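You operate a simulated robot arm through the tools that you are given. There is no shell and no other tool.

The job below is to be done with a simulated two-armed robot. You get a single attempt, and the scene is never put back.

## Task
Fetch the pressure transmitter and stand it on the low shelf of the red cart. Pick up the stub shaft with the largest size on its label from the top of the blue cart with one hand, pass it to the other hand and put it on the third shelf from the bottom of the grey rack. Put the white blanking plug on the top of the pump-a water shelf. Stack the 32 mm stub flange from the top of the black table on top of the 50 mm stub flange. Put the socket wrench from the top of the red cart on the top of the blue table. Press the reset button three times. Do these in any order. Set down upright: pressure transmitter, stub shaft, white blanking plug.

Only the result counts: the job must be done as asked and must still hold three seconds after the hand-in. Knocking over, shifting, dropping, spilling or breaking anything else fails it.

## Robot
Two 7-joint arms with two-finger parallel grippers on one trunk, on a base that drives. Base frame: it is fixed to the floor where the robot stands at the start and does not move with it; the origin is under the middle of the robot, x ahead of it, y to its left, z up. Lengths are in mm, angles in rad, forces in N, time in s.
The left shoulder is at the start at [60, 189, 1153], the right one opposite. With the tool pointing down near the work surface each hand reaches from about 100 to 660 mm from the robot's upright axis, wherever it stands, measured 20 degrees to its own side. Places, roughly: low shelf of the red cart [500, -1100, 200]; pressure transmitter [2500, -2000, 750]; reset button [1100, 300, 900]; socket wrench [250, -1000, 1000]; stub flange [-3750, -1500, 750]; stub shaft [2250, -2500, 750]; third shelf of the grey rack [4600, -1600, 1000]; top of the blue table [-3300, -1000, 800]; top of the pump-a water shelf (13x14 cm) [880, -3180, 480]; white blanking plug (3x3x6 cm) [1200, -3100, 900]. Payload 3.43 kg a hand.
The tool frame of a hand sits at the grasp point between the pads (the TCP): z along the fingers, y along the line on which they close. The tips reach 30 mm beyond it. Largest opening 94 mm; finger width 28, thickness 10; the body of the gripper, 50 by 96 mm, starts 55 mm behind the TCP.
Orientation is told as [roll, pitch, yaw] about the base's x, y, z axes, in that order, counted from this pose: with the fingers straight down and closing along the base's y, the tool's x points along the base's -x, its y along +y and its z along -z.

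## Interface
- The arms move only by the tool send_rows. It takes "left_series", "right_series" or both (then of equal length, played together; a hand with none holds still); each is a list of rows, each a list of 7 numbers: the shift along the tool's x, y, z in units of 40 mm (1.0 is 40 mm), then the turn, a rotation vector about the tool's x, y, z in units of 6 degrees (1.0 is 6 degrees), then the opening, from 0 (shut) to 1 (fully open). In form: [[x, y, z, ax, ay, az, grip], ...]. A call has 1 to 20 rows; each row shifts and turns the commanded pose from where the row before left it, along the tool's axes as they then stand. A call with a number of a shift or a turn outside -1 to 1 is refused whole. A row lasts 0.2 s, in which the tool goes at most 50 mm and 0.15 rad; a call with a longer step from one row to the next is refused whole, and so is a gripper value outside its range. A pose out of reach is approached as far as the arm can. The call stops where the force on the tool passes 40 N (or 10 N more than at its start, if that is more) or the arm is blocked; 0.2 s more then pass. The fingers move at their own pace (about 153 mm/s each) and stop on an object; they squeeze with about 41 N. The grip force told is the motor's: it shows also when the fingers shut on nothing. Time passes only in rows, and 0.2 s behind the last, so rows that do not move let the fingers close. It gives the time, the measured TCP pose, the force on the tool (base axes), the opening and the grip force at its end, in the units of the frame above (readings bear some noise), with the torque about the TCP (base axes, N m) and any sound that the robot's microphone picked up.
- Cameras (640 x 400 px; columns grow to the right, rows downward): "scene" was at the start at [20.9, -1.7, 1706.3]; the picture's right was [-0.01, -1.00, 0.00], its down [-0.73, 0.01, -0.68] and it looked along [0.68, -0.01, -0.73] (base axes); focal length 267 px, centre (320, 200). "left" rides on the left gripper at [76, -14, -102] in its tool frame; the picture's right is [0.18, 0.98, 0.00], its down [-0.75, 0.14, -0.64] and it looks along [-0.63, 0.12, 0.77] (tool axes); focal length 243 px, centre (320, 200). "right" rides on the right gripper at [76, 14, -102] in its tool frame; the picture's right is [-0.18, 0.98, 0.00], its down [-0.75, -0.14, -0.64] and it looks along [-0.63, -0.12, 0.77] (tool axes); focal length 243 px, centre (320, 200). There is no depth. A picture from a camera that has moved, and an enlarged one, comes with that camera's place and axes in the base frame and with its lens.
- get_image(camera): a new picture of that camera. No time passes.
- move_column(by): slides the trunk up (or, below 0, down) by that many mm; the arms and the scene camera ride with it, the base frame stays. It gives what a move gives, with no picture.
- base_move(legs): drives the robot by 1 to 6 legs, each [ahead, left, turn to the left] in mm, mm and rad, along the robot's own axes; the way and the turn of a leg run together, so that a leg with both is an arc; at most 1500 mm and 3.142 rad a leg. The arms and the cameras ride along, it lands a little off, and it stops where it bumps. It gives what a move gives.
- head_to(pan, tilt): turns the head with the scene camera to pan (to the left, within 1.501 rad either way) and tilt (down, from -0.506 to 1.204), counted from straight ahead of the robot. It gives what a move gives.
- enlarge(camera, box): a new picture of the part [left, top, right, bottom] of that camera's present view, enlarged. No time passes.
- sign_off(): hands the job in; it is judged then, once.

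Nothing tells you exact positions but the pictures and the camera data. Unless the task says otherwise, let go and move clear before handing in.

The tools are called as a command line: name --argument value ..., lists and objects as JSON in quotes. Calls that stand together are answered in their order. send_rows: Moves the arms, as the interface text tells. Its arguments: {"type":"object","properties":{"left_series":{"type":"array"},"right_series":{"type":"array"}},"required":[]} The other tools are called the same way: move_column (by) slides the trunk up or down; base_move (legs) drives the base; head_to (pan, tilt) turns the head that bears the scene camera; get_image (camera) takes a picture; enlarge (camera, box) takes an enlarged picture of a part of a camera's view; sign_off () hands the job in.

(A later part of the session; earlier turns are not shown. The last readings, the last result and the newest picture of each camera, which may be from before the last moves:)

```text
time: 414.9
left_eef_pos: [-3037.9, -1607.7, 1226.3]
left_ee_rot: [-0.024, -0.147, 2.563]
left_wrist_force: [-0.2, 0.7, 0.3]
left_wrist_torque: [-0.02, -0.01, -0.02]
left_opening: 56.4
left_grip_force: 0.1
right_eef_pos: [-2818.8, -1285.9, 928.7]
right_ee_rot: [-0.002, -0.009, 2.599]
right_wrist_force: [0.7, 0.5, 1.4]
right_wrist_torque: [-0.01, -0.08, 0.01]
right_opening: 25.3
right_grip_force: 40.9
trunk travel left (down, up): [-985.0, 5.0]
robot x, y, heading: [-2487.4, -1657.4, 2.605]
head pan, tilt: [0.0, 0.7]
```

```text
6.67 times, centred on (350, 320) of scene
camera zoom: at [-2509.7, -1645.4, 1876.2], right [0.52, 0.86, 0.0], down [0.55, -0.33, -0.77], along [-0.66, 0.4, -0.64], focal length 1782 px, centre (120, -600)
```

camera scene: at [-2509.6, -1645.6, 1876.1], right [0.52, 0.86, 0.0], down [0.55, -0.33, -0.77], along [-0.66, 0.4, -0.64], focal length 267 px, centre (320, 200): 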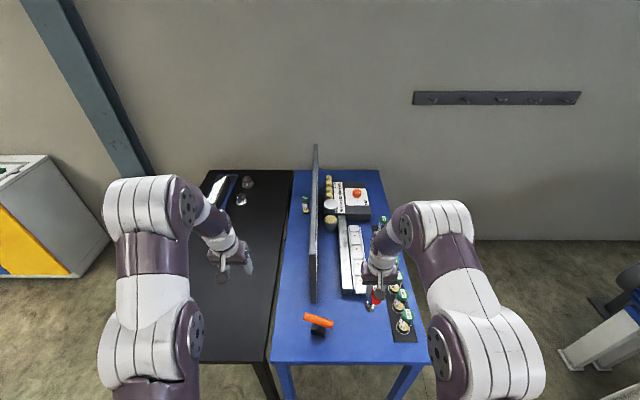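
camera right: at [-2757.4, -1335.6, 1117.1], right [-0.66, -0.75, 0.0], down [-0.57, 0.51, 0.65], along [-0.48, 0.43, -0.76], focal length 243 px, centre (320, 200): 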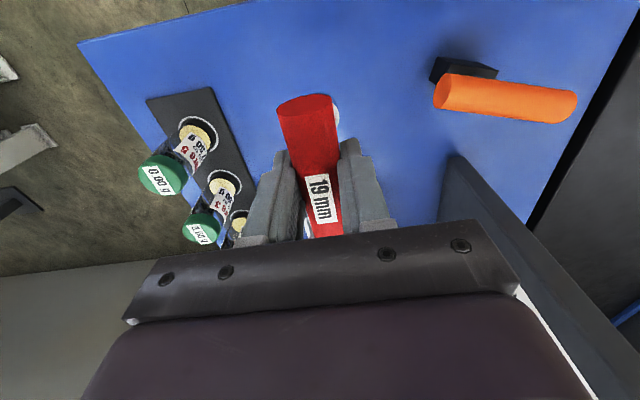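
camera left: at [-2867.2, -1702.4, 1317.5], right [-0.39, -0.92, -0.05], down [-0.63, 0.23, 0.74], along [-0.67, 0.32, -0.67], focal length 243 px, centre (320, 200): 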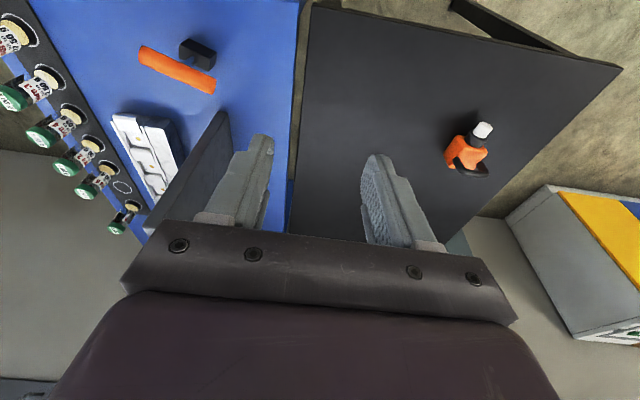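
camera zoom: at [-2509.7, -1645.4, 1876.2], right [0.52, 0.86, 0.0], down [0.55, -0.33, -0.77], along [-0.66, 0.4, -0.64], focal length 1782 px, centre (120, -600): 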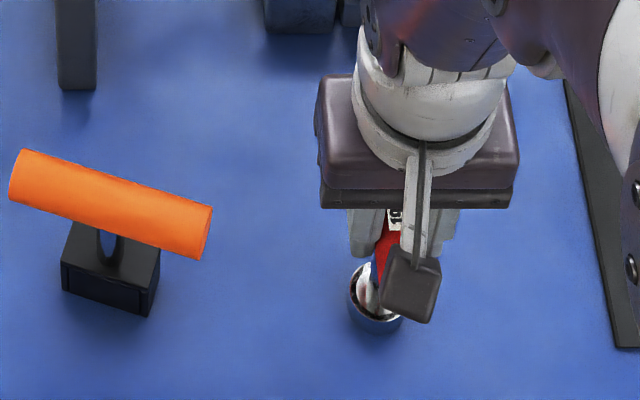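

Contact. I'll seat it with a slight press and then open very slowly.

send_rows --right_series '[[0, 0, 0.03, 0, 0, 0, 0], [0, 0, 0, 0, 0, 0, 0]]'

send_rows --right_series '[[0, 0, 0, 0, 0, 0, 0.29], [0, 0, 0, 0, 0, 0, 0.3], [0, 0, 0, 0, 0, 0, 0.32], [0, 0, 0, 0, 0, 0, 0.35], [0, 0, 0, 0, 0, 0, 0.4], [0, 0, 0, 0, 0, 0, 0.45]]'

get_image --camera "right"

enlarge --camera "scene" --box '[320, 290, 380, 350]'

```text
time: 415.5
left_eef_pos: [-3036.7, -1609.9, 1227.7]
left_ee_rot: [-0.023, -0.149, 2.563]
left_wrist_force: [0.0, 0.8, -0.4]
left_wrist_torque: [-0.01, -0.01, -0.01]
left_opening: 56.7
left_grip_force: 0.0
right_eef_pos: [-2819.1, -1286.5, 929.1]
right_ee_rot: [0.0, -0.012, 2.599]
right_wrist_force: [1.0, 0.9, 14.7]
right_wrist_torque: [-0.07, 0.03, -0.02]
right_opening: 25.2
right_grip_force: 41.1
trunk travel left (down, up): [-985.0, 5.0]
robot x, y, heading: [-2494.1, -1657.8, 2.597]
head pan, tilt: [0.0, 0.7]
```

```text
time: 416.9
left_eef_pos: [-3037.8, -1610.7, 1226.8]
left_ee_rot: [-0.023, -0.149, 2.562]
left_wrist_force: [-0.5, -0.1, -1.0]
left_wrist_torque: [-0.01, -0.05, -0.05]
left_opening: 56.3
left_grip_force: 0.1
right_eef_pos: [-2819.2, -1285.2, 926.9]
right_ee_rot: [0.001, -0.008, 2.6]
right_wrist_force: [-0.3, 0.1, 0.1]
right_wrist_torque: [0.0, 0.0, -0.01]
right_opening: 42.4
right_grip_force: 0.0
trunk travel left (down, up): [-985.0, 5.0]
robot x, y, heading: [-2491.6, -1661.5, 2.597]
head pan, tilt: [0.0, 0.7]
```

```text
taken
camera right: at [-2760.1, -1337.0, 1029.0], right [-0.66, -0.75, 0.0], down [-0.57, 0.51, 0.65], along [-0.48, 0.43, -0.76], focal length 243 px, centre (320, 200)
```

right: 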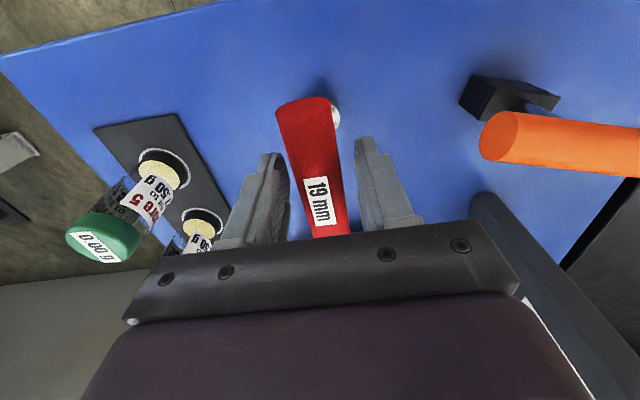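

```text
6.67 times, centred on (350, 320) of scene
camera zoom: at [-2510.1, -1645.3, 1876.1], right [0.52, 0.86, 0.0], down [0.55, -0.33, -0.76], along [-0.66, 0.39, -0.64], focal length 1782 px, centre (120, -600)
```

zoom: 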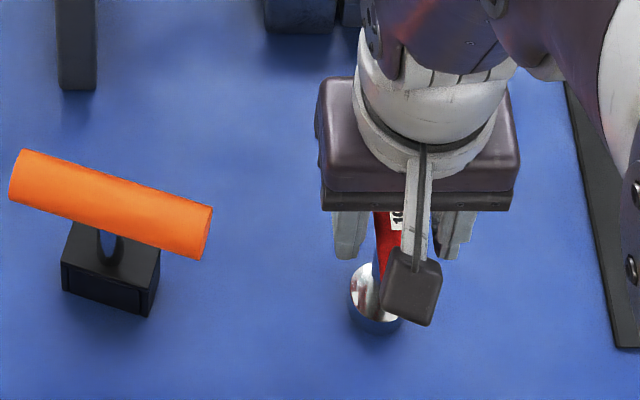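

The wrench stands on its socket. I'll open a bit more and lift the hand straight up.

send_rows --right_series '[[0, 0, 0, 0, 0, 0, 0.6], [0, 0, -0.3, 0, 0, 0, 0.6], [0, 0, -0.6, 0, 0, 0, 0.6], [0, 0, -1, 0, 0, 0, 0.6], [0, 0, -1, 0, 0, 0, 0.6], [0, 0, -1, 0, 0, 0, 0.6], [0, 0, 0, 0, 0, 0, 0.6]]'

get_image --camera "right"

enlarge --camera "scene" --box '[280, 260, 420, 360]'

```text
time: 418.5
left_eef_pos: [-3038.9, -1609.3, 1226.6]
left_ee_rot: [-0.024, -0.145, 2.562]
left_wrist_force: [-0.6, -0.9, -0.1]
left_wrist_torque: [-0.01, -0.03, -0.03]
left_opening: 56.2
left_grip_force: 0.0
right_eef_pos: [-2817.2, -1284.6, 1080.1]
right_ee_rot: [-0.001, -0.009, 2.6]
right_wrist_force: [0.0, 0.8, 0.2]
right_wrist_torque: [0.0, -0.04, -0.02]
right_opening: 56.4
right_grip_force: 0.1
trunk travel left (down, up): [-985.0, 5.0]
robot x, y, heading: [-2489.8, -1659.5, 2.6]
head pan, tilt: [0.0, 0.7]
```

```text
taken
camera right: at [-2759.1, -1335.9, 1183.4], right [-0.66, -0.75, 0.0], down [-0.57, 0.51, 0.65], along [-0.48, 0.43, -0.76], focal length 243 px, centre (320, 200)
```

right: 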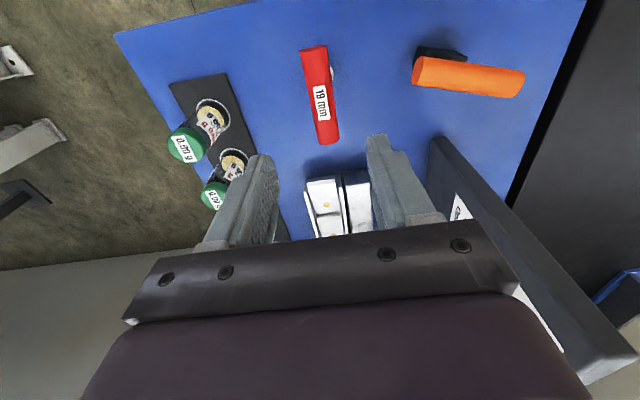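

```text
4.00 times, centred on (350, 310) of scene
camera zoom: at [-2510.5, -1645.2, 1876.1], right [0.52, 0.86, 0.0], down [0.55, -0.33, -0.76], along [-0.65, 0.39, -0.64], focal length 1070 px, centre (200, -240)
```

zoom: 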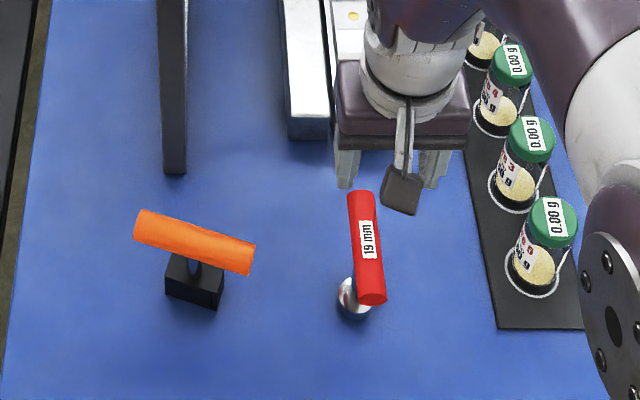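

The wrench stands on the blue table. I'll retract the right hand and look at the black table for the flanges.

send_rows --right_series '[[0, 0, -1, 0, 0, 0, 0.6], [1, 0, 0, 0, 0, 0, 0.6], [1, 0, 0, 0, 0, 0, 0.6], [1, 0, 0, 0, 0, 0, 0.6], [0, 0, 0, 0, 0, 0, 0.6]]'

enlarge --camera "scene" --box '[180, 150, 320, 300]'

enlarge --camera "scene" --box '[200, 160, 280, 220]'

get_image --camera "left"

```text
time: 419.7
left_eef_pos: [-3038.6, -1609.9, 1225.9]
left_ee_rot: [-0.022, -0.146, 2.562]
left_wrist_force: [-1.0, 0.2, -0.1]
left_wrist_torque: [-0.01, 0.0, -0.01]
left_opening: 56.1
left_grip_force: 0.0
right_eef_pos: [-2715.2, -1347.6, 1122.7]
right_ee_rot: [-0.001, -0.01, 2.601]
right_wrist_force: [0.8, -0.6, 0.0]
right_wrist_torque: [-0.02, 0.02, -0.01]
right_opening: 56.3
right_grip_force: 0.1
trunk travel left (down, up): [-985.0, 5.0]
robot x, y, heading: [-2490.8, -1659.5, 2.6]
head pan, tilt: [0.0, 0.7]
```

```text
2.67 times, centred on (250, 225) of scene
camera zoom: at [-2510.5, -1645.1, 1876.1], right [0.52, 0.86, 0.0], down [0.55, -0.33, -0.76], along [-0.65, 0.39, -0.64], focal length 713 px, centre (507, 133)
```

zoom: 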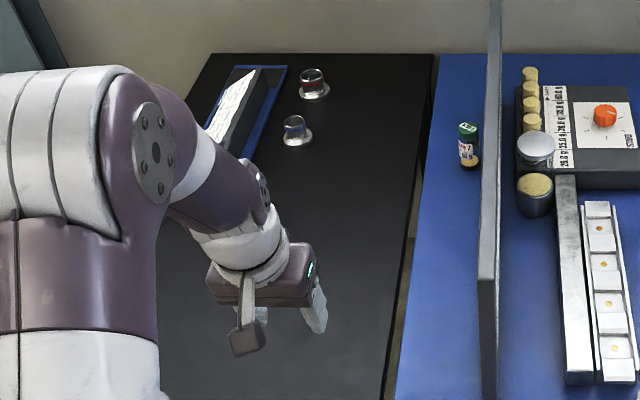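

```text
6.67 times, centred on (240, 190) of scene
camera zoom: at [-2510.5, -1645.1, 1876.1], right [0.52, 0.86, 0.0], down [0.55, -0.33, -0.76], along [-0.65, 0.39, -0.64], focal length 1782 px, centre (853, 267)
```

zoom: 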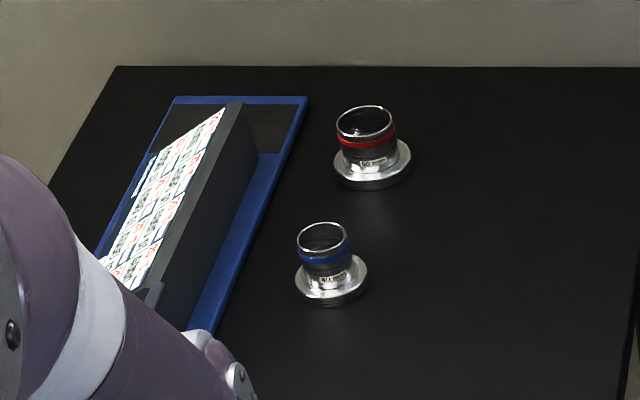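

```text
taken
camera left: at [-2955.2, -1648.5, 1317.5], right [-0.39, -0.92, -0.05], down [-0.63, 0.23, 0.74], along [-0.67, 0.32, -0.67], focal length 243 px, centre (320, 200)
```

left: 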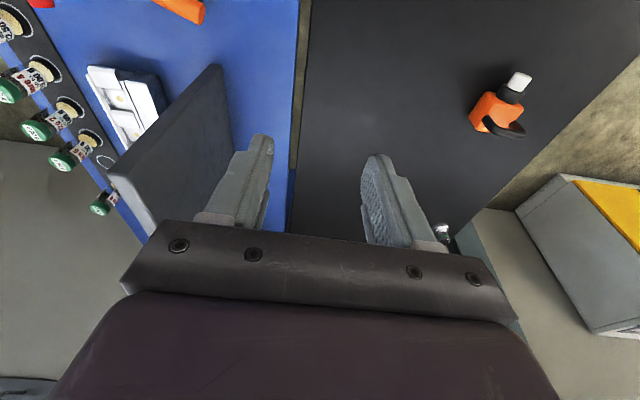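

I see the 50 mm (red band) and 40 mm (blue band) flanges at the table's far end. The 32 mm one is hidden, probably behind my left arm, so I'll pull that hand back.

send_rows --left_series '[[0.9, 0, 0, 0, 0, 0, 0.6], [0.9, 0, 0, 0, 0, 0, 0.6], [0.9, 0, 0, 0, 0, 0, 0.6], [0.9, 0, 0, 0, 0.4, 0, 0.6], [0, 0, 0, 0, 0.4, 0, 0.6], [0, 0, 0, 0, 0.4, 0, 0.6], [0, 0, 0, 0, 0, 0, 0.6]]'

head_to --pan 0.15 --tilt 0.6

get_image --camera "scene"

get_image --camera "left"

```text
time: 421.3
left_eef_pos: [-2919.0, -1686.7, 1204.7]
left_ee_rot: [-0.02, -0.022, 2.559]
left_wrist_force: [-0.1, -0.2, -0.1]
left_wrist_torque: [-0.01, 0.02, 0.0]
left_opening: 56.3
left_grip_force: 0.0
right_eef_pos: [-2714.2, -1345.3, 1123.6]
right_ee_rot: [-0.001, -0.01, 2.602]
right_wrist_force: [0.1, -0.3, 0.5]
right_wrist_torque: [-0.02, -0.01, 0.0]
right_opening: 56.2
right_grip_force: 0.0
trunk travel left (down, up): [-985.0, 5.0]
robot x, y, heading: [-2488.9, -1653.4, 2.598]
head pan, tilt: [0.0, 0.7]
```

```text
time: 422.0
left_eef_pos: [-2919.1, -1685.9, 1205.9]
left_ee_rot: [-0.023, -0.023, 2.563]
left_wrist_force: [-0.3, -0.1, 1.3]
left_wrist_torque: [-0.02, -0.03, -0.04]
left_opening: 56.4
left_grip_force: 0.1
right_eef_pos: [-2714.5, -1345.6, 1121.7]
right_ee_rot: [-0.001, -0.008, 2.601]
right_wrist_force: [-0.6, 0.5, 0.0]
right_wrist_torque: [0.02, 0.03, -0.01]
right_opening: 56.7
right_grip_force: 0.0
trunk travel left (down, up): [-985.0, 5.0]
robot x, y, heading: [-2488.3, -1656.3, 2.595]
head pan, tilt: [0.15, 0.6]
```

```text
taken
camera scene: at [-2518.4, -1655.7, 1884.7], right [0.38, 0.92, 0.0], down [0.52, -0.22, -0.82], along [-0.76, 0.32, -0.57], focal length 267 px, centre (320, 200)
```

scene: 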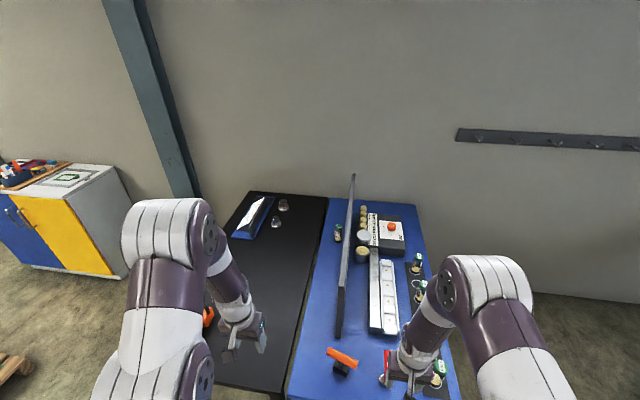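

```text
taken
camera left: at [-2846.7, -1718.7, 1307.3], right [-0.39, -0.92, -0.03], down [-0.7, 0.28, 0.66], along [-0.6, 0.27, -0.75], focal length 243 px, centre (320, 200)
```

left: 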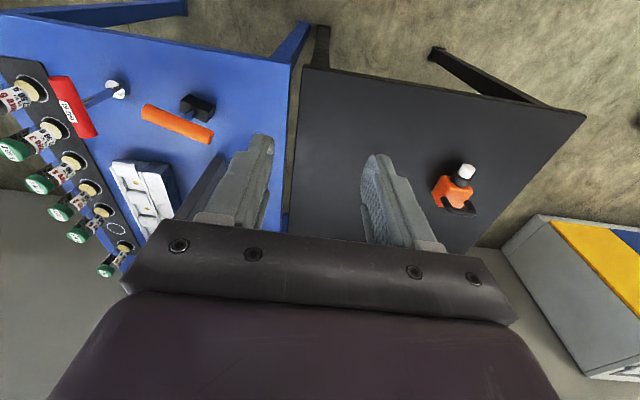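

The third flange isn't visible from here. The left side of the black table is open, so I'll drive around to it and face the table from there.

base_move --legs '[[0, 1120, 0], [950, 0, 0], [0, 0, -1.572]]'

head_to --pan 0.1 --tilt 0.75

get_image --camera "scene"

enlarge --camera "scene" --box '[200, 150, 440, 330]'

```text
time: 436.2
left_eef_pos: [-3933.3, -1691.1, 1205.2]
left_ee_rot: [-0.024, -0.023, 1.002]
left_wrist_force: [0.0, -0.2, 0.0]
left_wrist_torque: [-0.01, 0.01, -0.01]
left_opening: 56.2
left_grip_force: 0.0
right_eef_pos: [-3590.4, -1892.2, 1122.2]
right_ee_rot: [-0.002, -0.009, 1.043]
right_wrist_force: [0.3, -0.1, -0.7]
right_wrist_torque: [0.0, -0.03, -0.01]
right_opening: 56.5
right_grip_force: 0.1
trunk travel left (down, up): [-985.0, 5.0]
robot x, y, heading: [-3902.8, -2121.5, 1.04]
head pan, tilt: [0.15, 0.6]
```

```text
time: 436.9
left_eef_pos: [-3932.3, -1692.8, 1205.7]
left_ee_rot: [-0.023, -0.02, 1.002]
left_wrist_force: [1.0, 0.7, -0.2]
left_wrist_torque: [-0.02, 0.0, 0.0]
left_opening: 56.5
left_grip_force: 0.0
right_eef_pos: [-3590.6, -1892.1, 1122.4]
right_ee_rot: [-0.001, -0.01, 1.042]
right_wrist_force: [0.5, 0.2, -0.8]
right_wrist_torque: [0.03, -0.03, 0.01]
right_opening: 56.4
right_grip_force: 0.1
trunk travel left (down, up): [-985.0, 5.0]
robot x, y, heading: [-3901.2, -2121.8, 1.044]
head pan, tilt: [0.099, 0.75]
```

```text
taken
camera scene: at [-3894.2, -2098.6, 1871.9], right [0.91, -0.42, 0.0], down [-0.28, -0.62, -0.73], along [0.3, 0.67, -0.68], focal length 267 px, centre (320, 200)
```

scene: 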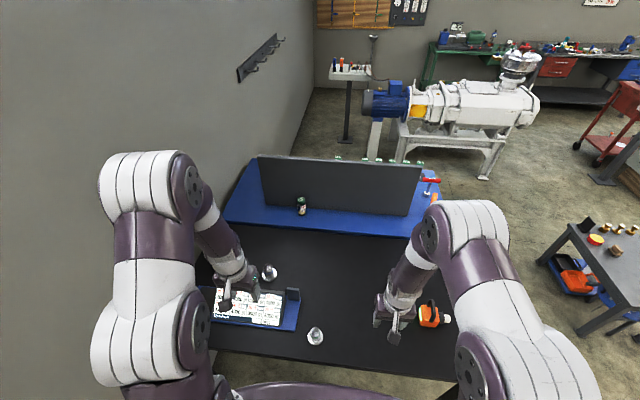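

```text
2.22 times, centred on (320, 240) of scene
camera zoom: at [-3894.2, -2098.6, 1871.9], right [0.91, -0.42, 0.0], down [-0.28, -0.62, -0.73], along [0.3, 0.67, -0.68], focal length 594 px, centre (320, 111)
```

zoom: 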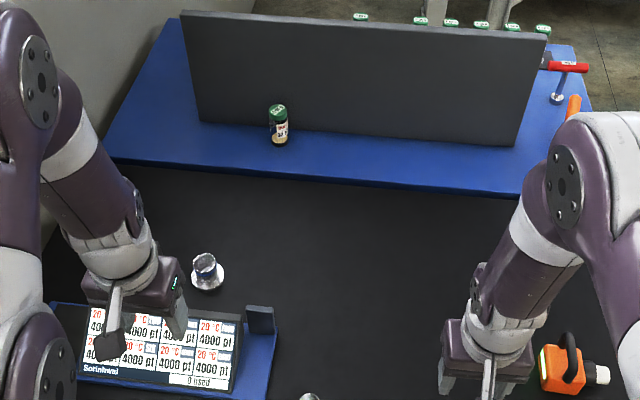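

get_image --camera "left"

enlarge --camera "scene" --box '[240, 250, 360, 360]'

enlarge --camera "left" --box '[100, 0, 460, 240]'

```text
taken
camera left: at [-3964.7, -1764.6, 1307.2], right [-0.93, 0.37, -0.03], down [0.27, 0.71, 0.66], along [0.26, 0.6, -0.76], focal length 243 px, centre (320, 200)
```

left: 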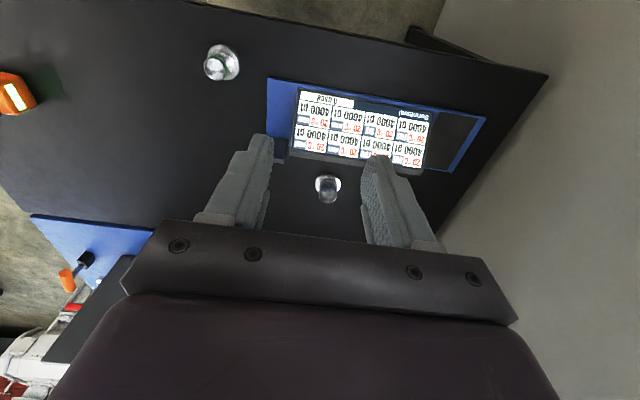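

```text
3.64 times, centred on (300, 305) of scene
camera zoom: at [-3894.2, -2098.6, 1871.9], right [0.91, -0.42, 0.0], down [-0.28, -0.62, -0.73], along [0.3, 0.67, -0.68], focal length 972 px, centre (393, -182)
```

zoom: 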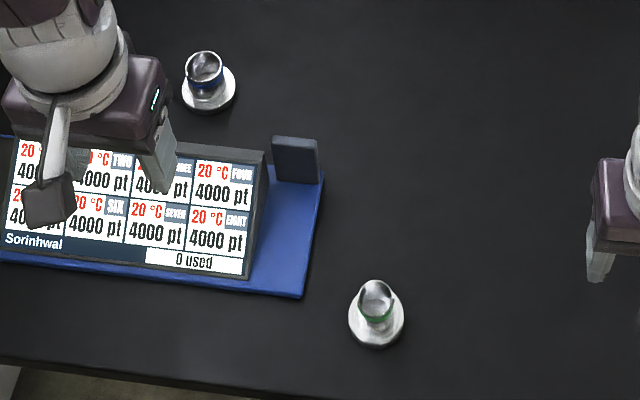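

```text
1.67 times, centred on (280, 120) of left
camera zoom: at [-3964.7, -1764.6, 1307.2], right [-0.93, 0.37, -0.03], down [0.27, 0.71, 0.66], along [0.26, 0.6, -0.76], focal length 404 px, centre (387, 333)
```

zoom: 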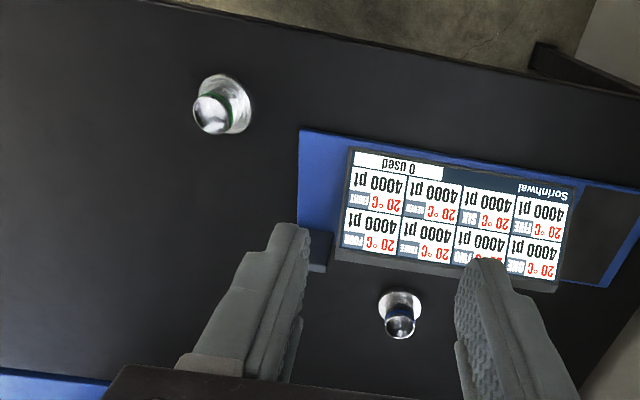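

The third flange, with a green band near the table's front edge, is the 32 mm one, at about (-3753, -1744). I'll shift the base right and a bit ahead so the left hand can pick it.

base_move --legs '[[0, -120, 0], [60, 0, 0]]'

head_to --pan 0.2 --tilt 0.95

get_image --camera "scene"

get_image --camera "left"

```text
time: 438.7
left_eef_pos: [-3804.5, -1707.3, 1207.6]
left_ee_rot: [-0.022, -0.03, 1.001]
left_wrist_force: [0.1, 0.1, 0.0]
left_wrist_torque: [0.03, -0.03, -0.01]
left_opening: 56.4
left_grip_force: 0.1
right_eef_pos: [-3462.5, -1907.9, 1125.6]
right_ee_rot: [-0.002, -0.015, 1.041]
right_wrist_force: [-0.5, 0.2, 0.5]
right_wrist_torque: [0.03, -0.04, -0.01]
right_opening: 56.5
right_grip_force: 0.0
trunk travel left (down, up): [-985.0, 5.0]
robot x, y, heading: [-3764.1, -2132.2, 1.044]
head pan, tilt: [0.099, 0.75]
```

```text
time: 439.4
left_eef_pos: [-3799.5, -1700.4, 1206.5]
left_ee_rot: [-0.023, -0.021, 1.003]
left_wrist_force: [0.3, -0.3, 0.3]
left_wrist_torque: [0.02, -0.02, -0.01]
left_opening: 56.5
left_grip_force: 0.0
right_eef_pos: [-3457.5, -1902.3, 1122.2]
right_ee_rot: [0.001, -0.009, 1.041]
right_wrist_force: [0.7, 1.1, 0.0]
right_wrist_torque: [-0.03, 0.03, 0.0]
right_opening: 55.9
right_grip_force: 0.0
trunk travel left (down, up): [-985.0, 5.0]
robot x, y, heading: [-3765.7, -2126.0, 1.046]
head pan, tilt: [0.201, 0.949]
```

```text
taken
camera scene: at [-3771.6, -2114.7, 1856.4], right [0.95, -0.32, 0.0], down [-0.26, -0.77, -0.58], along [0.19, 0.55, -0.81], focal length 267 px, centre (320, 200)
```

scene: 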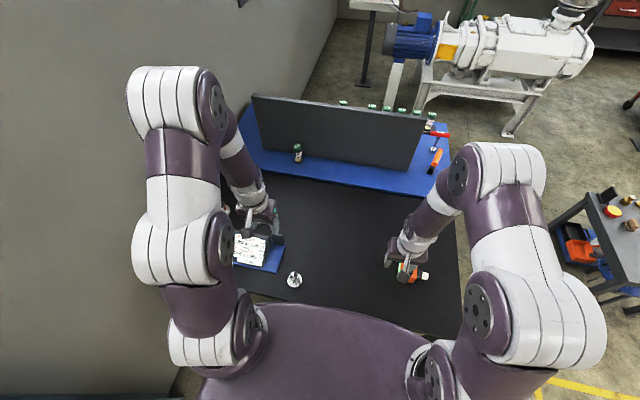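

```text
taken
camera left: at [-3831.0, -1774.3, 1307.3], right [-0.93, 0.37, -0.03], down [0.27, 0.71, 0.65], along [0.26, 0.6, -0.76], focal length 243 px, centre (320, 200)
```

left: 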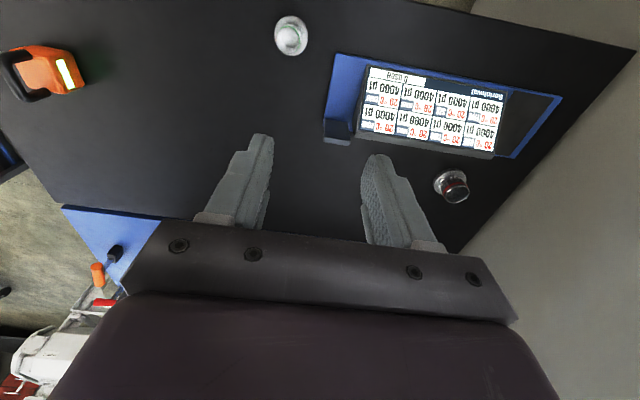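

enlarge --camera "scene" --box '[270, 255, 320, 300]'

enlarge --camera "left" --box '[260, 0, 330, 70]'

enlarge --camera "left" --box '[420, 150, 490, 220]'

```text
8.89 times, centred on (295, 278) of scene
camera zoom: at [-3771.6, -2114.7, 1856.4], right [0.95, -0.32, 0.0], down [-0.26, -0.77, -0.58], along [0.19, 0.55, -0.81], focal length 2377 px, centre (542, -489)
```

zoom: 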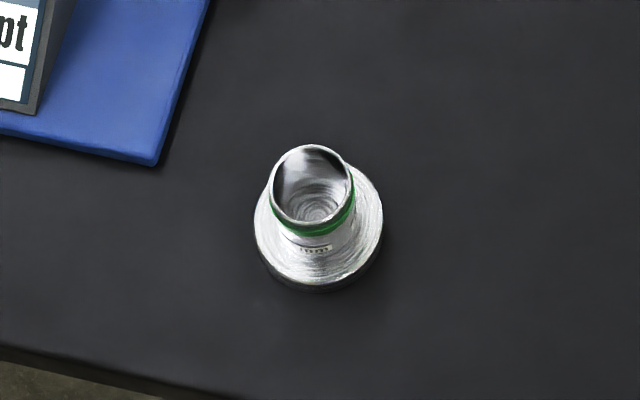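

```text
5.71 times, centred on (295, 35) of left
camera zoom: at [-3831.0, -1774.3, 1307.3], right [-0.93, 0.37, -0.03], down [0.27, 0.71, 0.65], along [0.26, 0.6, -0.76], focal length 1386 px, centre (463, 1143)
```

zoom: 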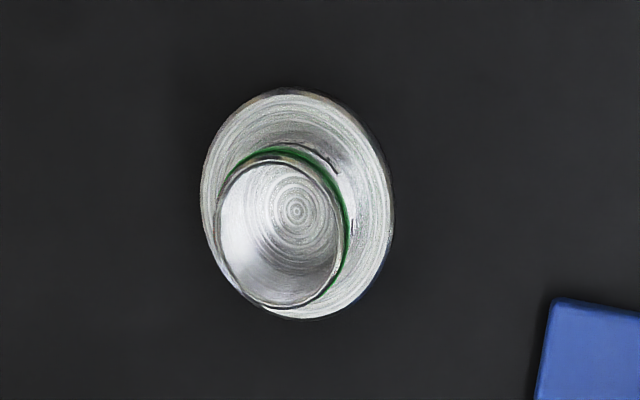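

```text
5.71 times, centred on (455, 185) of left
camera zoom: at [-3831.0, -1774.3, 1307.3], right [-0.93, 0.37, -0.03], down [0.27, 0.71, 0.65], along [0.26, 0.6, -0.76], focal length 1386 px, centre (-451, 286)
```

zoom: 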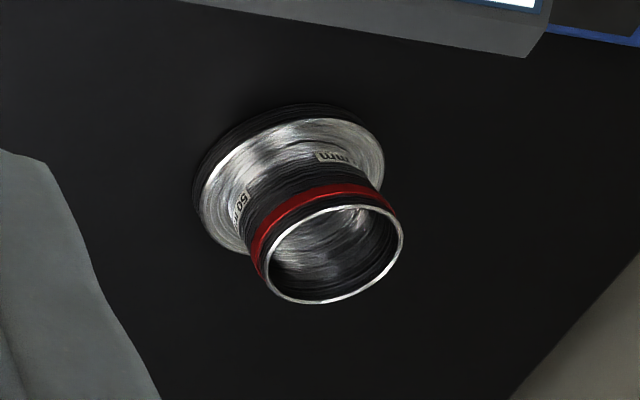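

send_rows --left_series '[[0.4, -0.8, 0.5, -0.22, 0.2, 0, 0.8], [0.4, -0.8, 0.5, 0, 0, 0, 0.8], [0, 0, 0.9, 0, 0, 0, 0.8], [0, 0, 0.9, 0, 0, 0, 0.8], [0, 0, 0.9, 0, 0, 0, 0.8], [0, 0, 0, 0, 0, 0, 0.8]]'

get_image --camera "left"

enlarge --camera "scene" --box '[230, 220, 350, 310]'

```text
time: 440.8
left_eef_pos: [-3761.8, -1763.1, 1059.3]
left_ee_rot: [-0.001, 0.001, 1.003]
left_wrist_force: [-0.3, 0.9, -0.2]
left_wrist_torque: [-0.03, -0.02, -0.01]
left_opening: 75.1
left_grip_force: 0.1
right_eef_pos: [-3456.6, -1900.8, 1121.2]
right_ee_rot: [-0.001, -0.008, 1.042]
right_wrist_force: [-0.4, 0.5, 0.0]
right_wrist_torque: [-0.03, -0.01, -0.01]
right_opening: 56.6
right_grip_force: 0.1
trunk travel left (down, up): [-985.0, 5.0]
robot x, y, heading: [-3763.0, -2132.3, 1.039]
head pan, tilt: [0.201, 0.949]
```

```text
taken
camera left: at [-3790.6, -1835.8, 1161.9], right [-0.93, 0.37, 0.0], down [0.29, 0.71, 0.64], along [0.24, 0.6, -0.77], focal length 243 px, centre (320, 200)
```

left: 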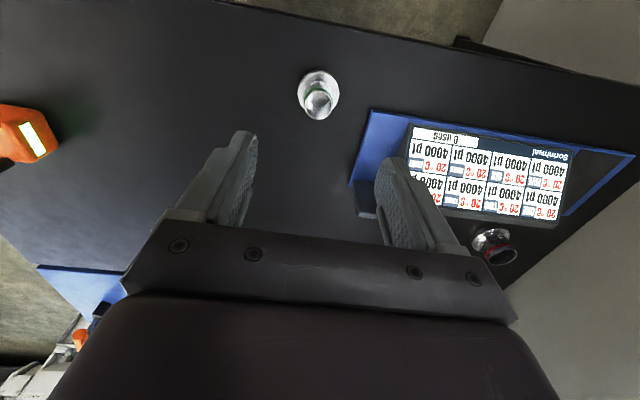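

```text
4.44 times, centred on (290, 265) of scene
camera zoom: at [-3771.0, -2113.2, 1856.3], right [0.95, -0.32, 0.0], down [-0.26, -0.77, -0.58], along [0.19, 0.55, -0.81], focal length 1188 px, centre (453, -89)
```

zoom: 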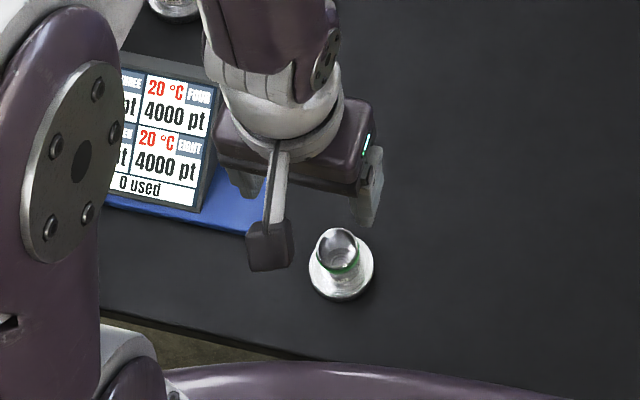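

The 32 mm flange's axis is at (-3752, -1744). I'll centre over it and lower so the finger tips stop just above its base disc.

send_rows --left_series '[[-0.535, 0.05, 0, 0, 0, 0, 0.62], [0, 0, 1, 0, 0, 0, 0.62], [0, 0, 1, 0, 0, 0, 0.62], [0, 0, 1, 0, 0, 0, 0.62], [0, 0, 0.9, 0, 0, 0, 0.62], [0, 0, 0, 0, 0, 0, 0.62]]'

get_image --camera "left"

enlarge --camera "scene" --box '[260, 230, 350, 310]'

```text
time: 442.2
left_eef_pos: [-3752.6, -1741.4, 901.1]
left_ee_rot: [0.001, -0.002, 1.002]
left_wrist_force: [0.1, 0.0, 0.2]
left_wrist_torque: [-0.03, -0.01, 0.0]
left_opening: 58.5
left_grip_force: 0.0
right_eef_pos: [-3456.9, -1902.8, 1122.7]
right_ee_rot: [0.001, -0.008, 1.043]
right_wrist_force: [-0.4, -0.2, -0.3]
right_wrist_torque: [0.02, -0.02, 0.0]
right_opening: 56.2
right_grip_force: 0.2
trunk travel left (down, up): [-985.0, 5.0]
robot x, y, heading: [-3764.1, -2132.1, 1.041]
head pan, tilt: [0.201, 0.949]
```

```text
taken
camera left: at [-3781.1, -1812.8, 1004.7], right [-0.93, 0.37, 0.0], down [0.29, 0.71, 0.64], along [0.24, 0.6, -0.77], focal length 243 px, centre (320, 200)
```

left: 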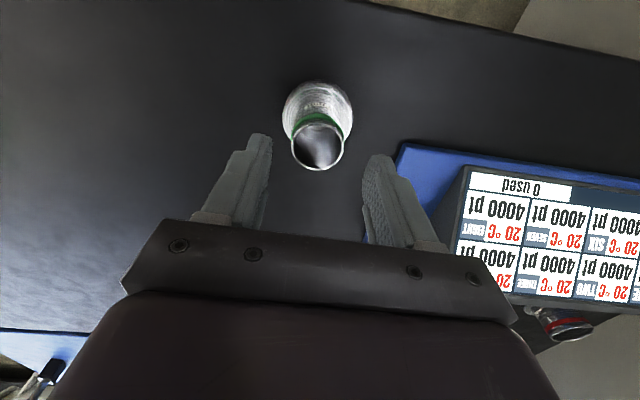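

```text
5.00 times, centred on (305, 270) of scene
camera zoom: at [-3771.7, -2115.2, 1856.3], right [0.95, -0.32, 0.0], down [-0.26, -0.77, -0.58], along [0.19, 0.55, -0.81], focal length 1337 px, centre (395, -150)
```

zoom: 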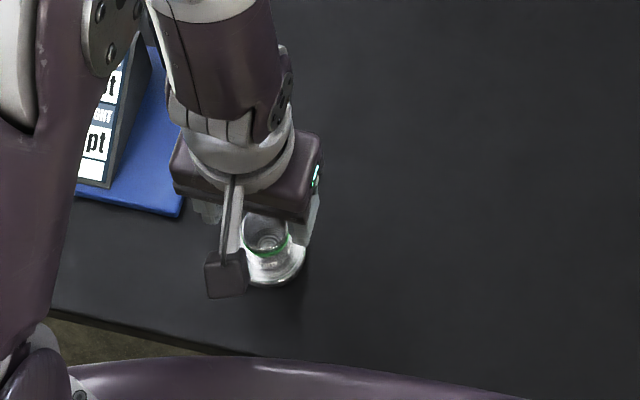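

send_rows --left_series '[[0.07, -0.06, 0.5, 0, 0, 0, 0.6], [0, 0, 0.45, 0, 0, 0, 0.6], [0, 0, 0, 0, 0, 0, 0.6]]'

enlarge --camera "left" --box '[220, 80, 420, 240]'

enlarge --camera "scene" --box '[270, 250, 330, 310]'

```text
time: 443.0
left_eef_pos: [-3753.5, -1747.3, 861.8]
left_ee_rot: [0.001, 0.0, 1.001]
left_wrist_force: [-0.1, 0.4, 0.4]
left_wrist_torque: [0.0, 0.01, 0.0]
left_opening: 56.1
left_grip_force: 0.1
right_eef_pos: [-3457.4, -1901.7, 1121.5]
right_ee_rot: [-0.001, -0.008, 1.043]
right_wrist_force: [-0.4, 0.0, 0.2]
right_wrist_torque: [0.01, 0.02, 0.02]
right_opening: 56.5
right_grip_force: 0.0
trunk travel left (down, up): [-985.0, 5.0]
robot x, y, heading: [-3766.5, -2133.4, 1.041]
head pan, tilt: [0.201, 0.949]
```

```text
2.50 times, centred on (320, 160) of left
camera zoom: at [-3781.5, -1818.4, 964.9], right [-0.93, 0.37, 0.0], down [0.29, 0.71, 0.64], along [0.24, 0.6, -0.77], focal length 606 px, centre (320, 300)
```

zoom: 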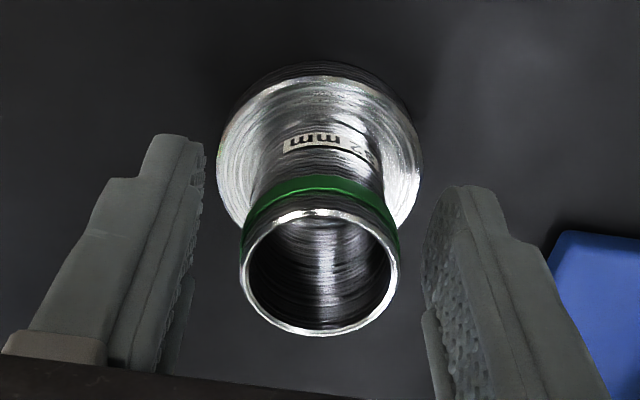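

```text
6.67 times, centred on (300, 280) of scene
camera zoom: at [-3771.3, -2114.7, 1856.3], right [0.95, -0.32, 0.0], down [-0.26, -0.77, -0.58], along [0.19, 0.55, -0.81], focal length 1782 px, centre (453, -333)
```

zoom: 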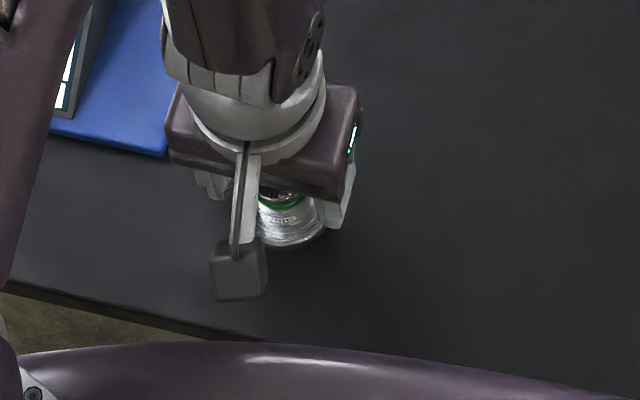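

The label reads "32 mm". I'll lower another 14 mm and close on the tube.

send_rows --left_series '[[0, 0, 0.35, 0, 0, 0, 0.6], [0, 0, 0, 0, 0, 0, 0.6]]'

enlarge --camera "left" --box '[220, 80, 420, 240]'

```text
time: 443.6
left_eef_pos: [-3753.5, -1745.3, 848.3]
left_ee_rot: [0.001, 0.0, 1.002]
left_wrist_force: [-0.5, -0.1, 0.1]
left_wrist_torque: [-0.01, 0.0, -0.01]
left_opening: 56.6
left_grip_force: 0.1
right_eef_pos: [-3456.6, -1902.0, 1122.5]
right_ee_rot: [-0.001, -0.009, 1.042]
right_wrist_force: [-0.5, 0.2, -0.6]
right_wrist_torque: [0.02, 0.01, 0.03]
right_opening: 56.5
right_grip_force: 0.1
trunk travel left (down, up): [-985.0, 5.0]
robot x, y, heading: [-3764.8, -2132.6, 1.049]
head pan, tilt: [0.201, 0.949]
```

```text
2.50 times, centred on (320, 160) of left
camera zoom: at [-3781.7, -1817.6, 951.0], right [-0.93, 0.37, 0.0], down [0.29, 0.71, 0.64], along [0.24, 0.6, -0.77], focal length 606 px, centre (320, 300)
```

zoom: 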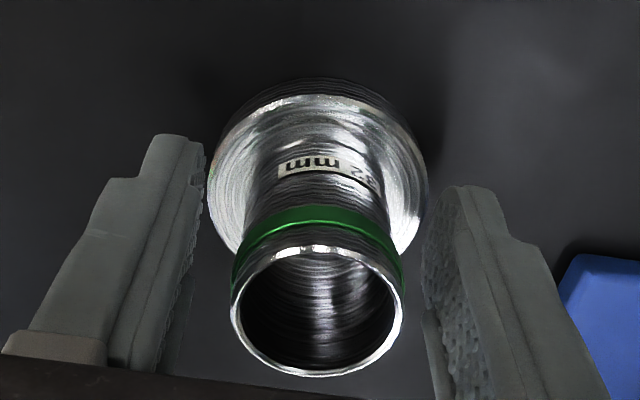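

send_rows --left_series '[[0, 0, 0, 0, 0, 0, 0.45], [0, 0, 0, 0, 0, 0, 0.3], [0, 0, 0, 0, 0, 0, 0], [0, 0, 0, 0, 0, 0, 0], [0, 0, 0, 0, 0, 0, 0]]'

send_rows --left_series '[[0, 0, -0.25, 0, 0, 0, 0], [0, 0, -0.75, 0, 0, 0, 0], [0, 0, -1, 0, 0, 0, 0], [0, 0, -1, 0, 0, 0, 0], [0, 0, 0, 0, 0, 0, 0]]'

enlarge --camera "left" --box '[220, 80, 420, 240]'

get_image --camera "left"

```text
time: 444.8
left_eef_pos: [-3753.3, -1745.7, 848.7]
left_ee_rot: [0.003, 0.001, 1.002]
left_wrist_force: [0.5, 0.3, -0.2]
left_wrist_torque: [-0.01, 0.01, -0.01]
left_opening: 36.2
left_grip_force: 41.2
right_eef_pos: [-3457.0, -1901.4, 1122.4]
right_ee_rot: [-0.002, -0.008, 1.042]
right_wrist_force: [-0.1, 0.4, 0.5]
right_wrist_torque: [-0.01, -0.01, 0.01]
right_opening: 56.5
right_grip_force: 0.1
trunk travel left (down, up): [-985.0, 5.0]
robot x, y, heading: [-3763.3, -2130.0, 1.04]
head pan, tilt: [0.201, 0.949]
```

```text
time: 446.0
left_eef_pos: [-3751.5, -1747.5, 968.9]
left_ee_rot: [0.003, 0.0, 1.0]
left_wrist_force: [0.1, 0.1, -1.7]
left_wrist_torque: [-0.02, 0.02, 0.0]
left_opening: 36.4
left_grip_force: 40.3
right_eef_pos: [-3456.0, -1901.9, 1122.1]
right_ee_rot: [-0.002, -0.007, 1.042]
right_wrist_force: [0.6, 0.1, 0.2]
right_wrist_torque: [-0.01, 0.02, 0.02]
right_opening: 56.4
right_grip_force: 0.1
trunk travel left (down, up): [-985.0, 5.0]
robot x, y, heading: [-3768.7, -2130.7, 1.044]
head pan, tilt: [0.201, 0.949]
```

```text
2.50 times, centred on (320, 160) of left
camera zoom: at [-3779.6, -1819.5, 1073.0], right [-0.93, 0.37, 0.0], down [0.29, 0.71, 0.64], along [0.24, 0.6, -0.77], focal length 606 px, centre (320, 300)
```

zoom: 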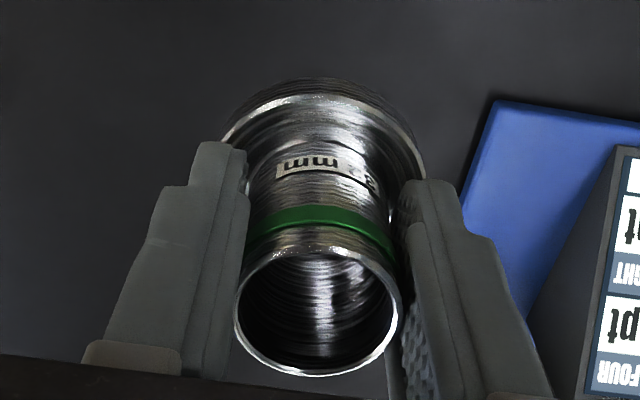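

```text
taken
camera left: at [-3779.6, -1819.5, 1073.0], right [-0.93, 0.37, 0.0], down [0.29, 0.71, 0.64], along [0.24, 0.6, -0.77], focal length 243 px, centre (320, 200)
```

left: 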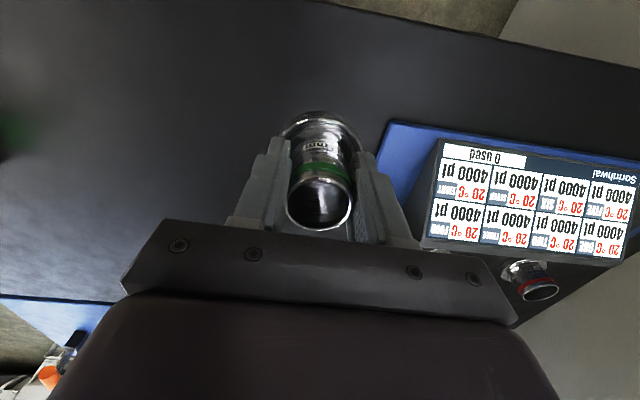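

The 32 mm flange is held; its tube is 36.2 mm wide, so the 50 mm one's tube should be about 54 mm with a 50 mm bore, needing about 3 mm accuracy. I'll raise it and move the base left and ahead toward the 50 mm flange.

send_rows --left_series '[[0, 0, -1, 0, 0, 0, 0], [0, 0, -1, 0, 0, 0, 0], [0, 0, -1, 0, 0, 0, 0], [0, 0, -1, 0, 0, 0, 0], [0, 0, 0, 0, 0, 0, 0]]'

base_move --legs '[[0, 250, 0], [80, 0, 0]]'

head_to --pan 0.5 --tilt 0.95

get_image --camera "scene"

get_image --camera "left"

```text
time: 447.2
left_eef_pos: [-3754.8, -1747.2, 1128.7]
left_ee_rot: [0.002, -0.001, 1.003]
left_wrist_force: [0.1, -0.3, -2.5]
left_wrist_torque: [0.0, 0.02, 0.0]
left_opening: 36.8
left_grip_force: 41.0
right_eef_pos: [-3456.3, -1901.9, 1123.3]
right_ee_rot: [0.0, -0.007, 1.043]
right_wrist_force: [0.0, 0.0, -0.4]
right_wrist_torque: [-0.02, 0.03, -0.01]
right_opening: 56.4
right_grip_force: 0.0
trunk travel left (down, up): [-985.0, 5.0]
robot x, y, heading: [-3768.9, -2133.9, 1.044]
head pan, tilt: [0.201, 0.949]
```

```text
time: 449.8
left_eef_pos: [-3937.4, -1550.9, 1130.8]
left_ee_rot: [0.001, -0.005, 1.008]
left_wrist_force: [-0.5, -0.3, -2.1]
left_wrist_torque: [0.03, 0.0, 0.02]
left_opening: 36.8
left_grip_force: 41.1
right_eef_pos: [-3640.2, -1703.6, 1123.5]
right_ee_rot: [0.001, -0.012, 1.047]
right_wrist_force: [-0.3, -0.1, -0.4]
right_wrist_torque: [0.05, -0.03, -0.01]
right_opening: 56.6
right_grip_force: 0.0
trunk travel left (down, up): [-985.0, 5.0]
robot x, y, heading: [-3945.1, -1931.4, 1.042]
head pan, tilt: [0.201, 0.949]
```

```text
time: 450.6
left_eef_pos: [-3933.2, -1545.0, 1128.7]
left_ee_rot: [0.0, 0.002, 1.007]
left_wrist_force: [-0.7, 0.3, -2.0]
left_wrist_torque: [-0.05, 0.01, -0.02]
left_opening: 36.4
left_grip_force: 41.5
right_eef_pos: [-3635.5, -1697.0, 1121.2]
right_ee_rot: [-0.001, -0.004, 1.047]
right_wrist_force: [0.8, 0.1, -0.5]
right_wrist_torque: [-0.01, 0.0, 0.0]
right_opening: 56.6
right_grip_force: 0.1
trunk travel left (down, up): [-985.0, 5.0]
robot x, y, heading: [-3947.8, -1932.1, 1.045]
head pan, tilt: [0.499, 0.949]
```

```text
taken
camera scene: at [-3970.4, -1906.3, 1856.3], right [1.0, -0.03, 0.0], down [-0.02, -0.81, -0.58], along [0.01, 0.58, -0.81], focal length 267 px, centre (320, 200)
```

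scene: 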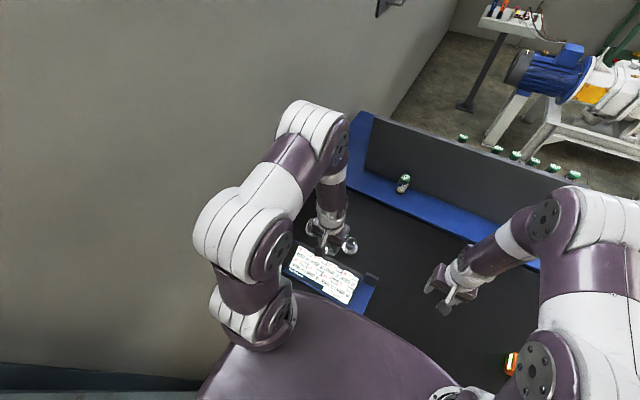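

```text
taken
camera left: at [-3962.0, -1616.6, 1231.2], right [-0.93, 0.37, 0.0], down [0.28, 0.71, 0.64], along [0.24, 0.6, -0.77], focal length 243 px, centre (320, 200)
```

left: 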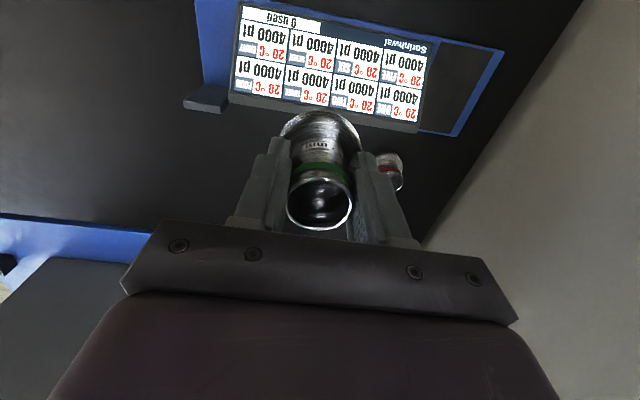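

enlarge --camera "left" --box '[270, 90, 430, 240]'

enlarge --camera "scene" --box '[280, 190, 380, 290]'

```text
2.67 times, centred on (350, 165) of left
camera zoom: at [-3962.0, -1616.6, 1231.2], right [-0.93, 0.37, 0.0], down [0.28, 0.71, 0.64], along [0.24, 0.6, -0.77], focal length 647 px, centre (240, 293)
```

zoom: 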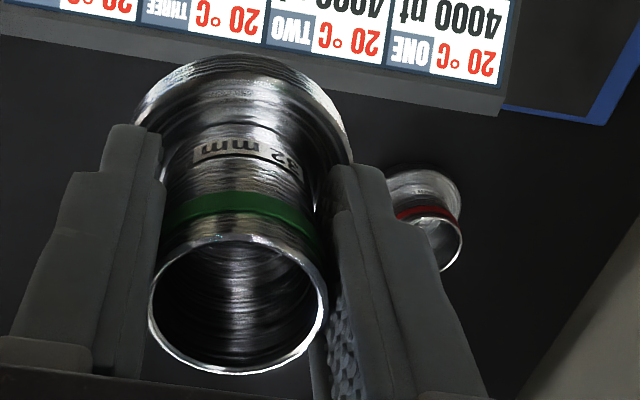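

```text
4.00 times, centred on (330, 240) of scene
camera zoom: at [-3970.4, -1906.3, 1856.3], right [1.0, -0.03, 0.0], down [-0.02, -0.81, -0.58], along [0.01, 0.58, -0.81], focal length 1070 px, centre (280, 40)
```

zoom: 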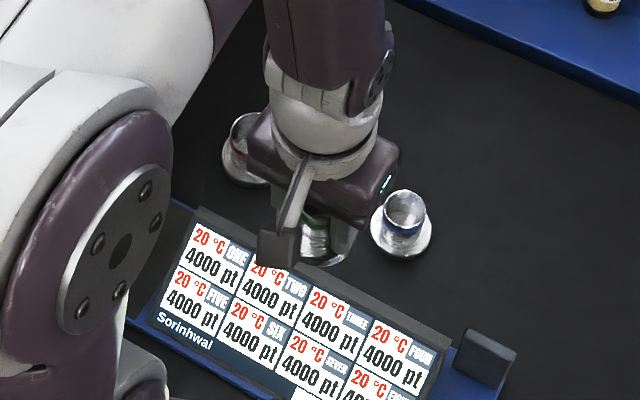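

The 50 mm flange's axis is near (-3984, -1322). I'll move the left hand partway toward it and use the right wrist camera as an outside observer.

send_rows --left_series '[[-0.5, 0.8, 0, 0, 0, 0, 0], [-0.5, 0.8, 0, 0, 0, 0, 0], [-0.5, 0.8, 0, 0, 0, 0, 0], [-0.5, 0.8, 0, 0, 0, 0, 0], [-0.5, 0.8, 0, 0, 0, 0, 0], [0, 0, 0, 0, 0, 0, 0], [0, 0, 0, 0, 0, 0, 0], [0, 0, 0, 0, 0, 0, 0]]' --right_series '[[0, 0.8, 0, 0, 0, -1, 0.5], [0, 0.8, 0, 0, 0, -1, 0.5], [0, 0.8, 0, 0, 0, -1, 0.5], [0, 0.5, 0, 0, 0, -1, 0.5], [0, 0, 0, 0, 0, -1, 0.5], [0, 0, 0, 0, 0, -1, 0.5], [0, 0, 0, 0, 0, -1, 0.5], [0, 0, 0, 0, 0, 0, 0.5]]'

get_image --camera "left"

get_image --camera "right"

get_image --camera "scene"

```text
time: 452.4
left_eef_pos: [-4019.8, -1374.6, 1128.2]
left_ee_rot: [-0.001, 0.001, 1.007]
left_wrist_force: [1.0, 0.1, -2.0]
left_wrist_torque: [0.0, 0.03, 0.0]
left_opening: 36.5
left_grip_force: 40.7
right_eef_pos: [-3745.4, -1654.1, 1121.4]
right_ee_rot: [-0.005, -0.003, 1.783]
right_wrist_force: [-0.1, 0.0, -1.3]
right_wrist_torque: [-0.06, -0.01, -0.02]
right_opening: 47.2
right_grip_force: 0.0
trunk travel left (down, up): [-985.0, 5.0]
robot x, y, heading: [-3943.3, -1932.8, 1.048]
head pan, tilt: [0.499, 0.949]
```

```text
taken
camera left: at [-4047.4, -1446.6, 1231.7], right [-0.93, 0.37, 0.0], down [0.28, 0.71, 0.64], along [0.24, 0.6, -0.77], focal length 243 px, centre (320, 200)
```

left: 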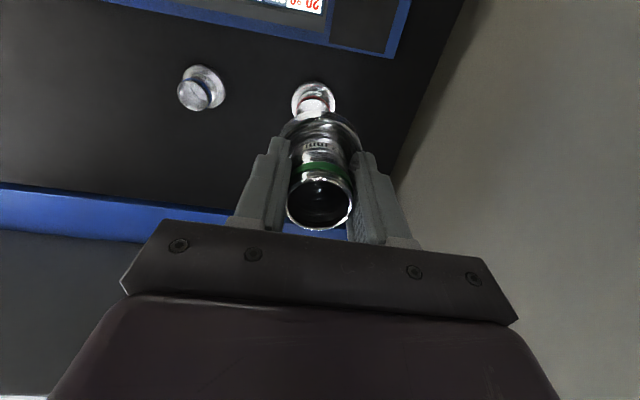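

```text
taken
camera right: at [-3744.0, -1732.0, 1223.6], right [-1.0, -0.03, -0.01], down [-0.02, 0.76, 0.65], along [-0.01, 0.65, -0.76], focal length 243 px, centre (320, 200)
```

right: 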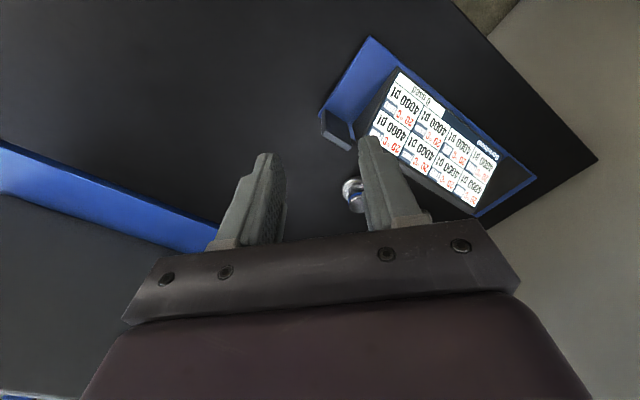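

```text
taken
camera scene: at [-3972.2, -1908.4, 1856.3], right [1.0, -0.02, 0.0], down [-0.02, -0.81, -0.58], along [0.01, 0.58, -0.81], focal length 267 px, centre (320, 200)
```

scene: 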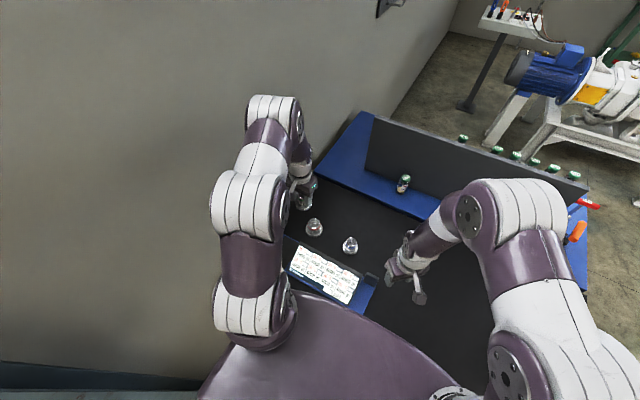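

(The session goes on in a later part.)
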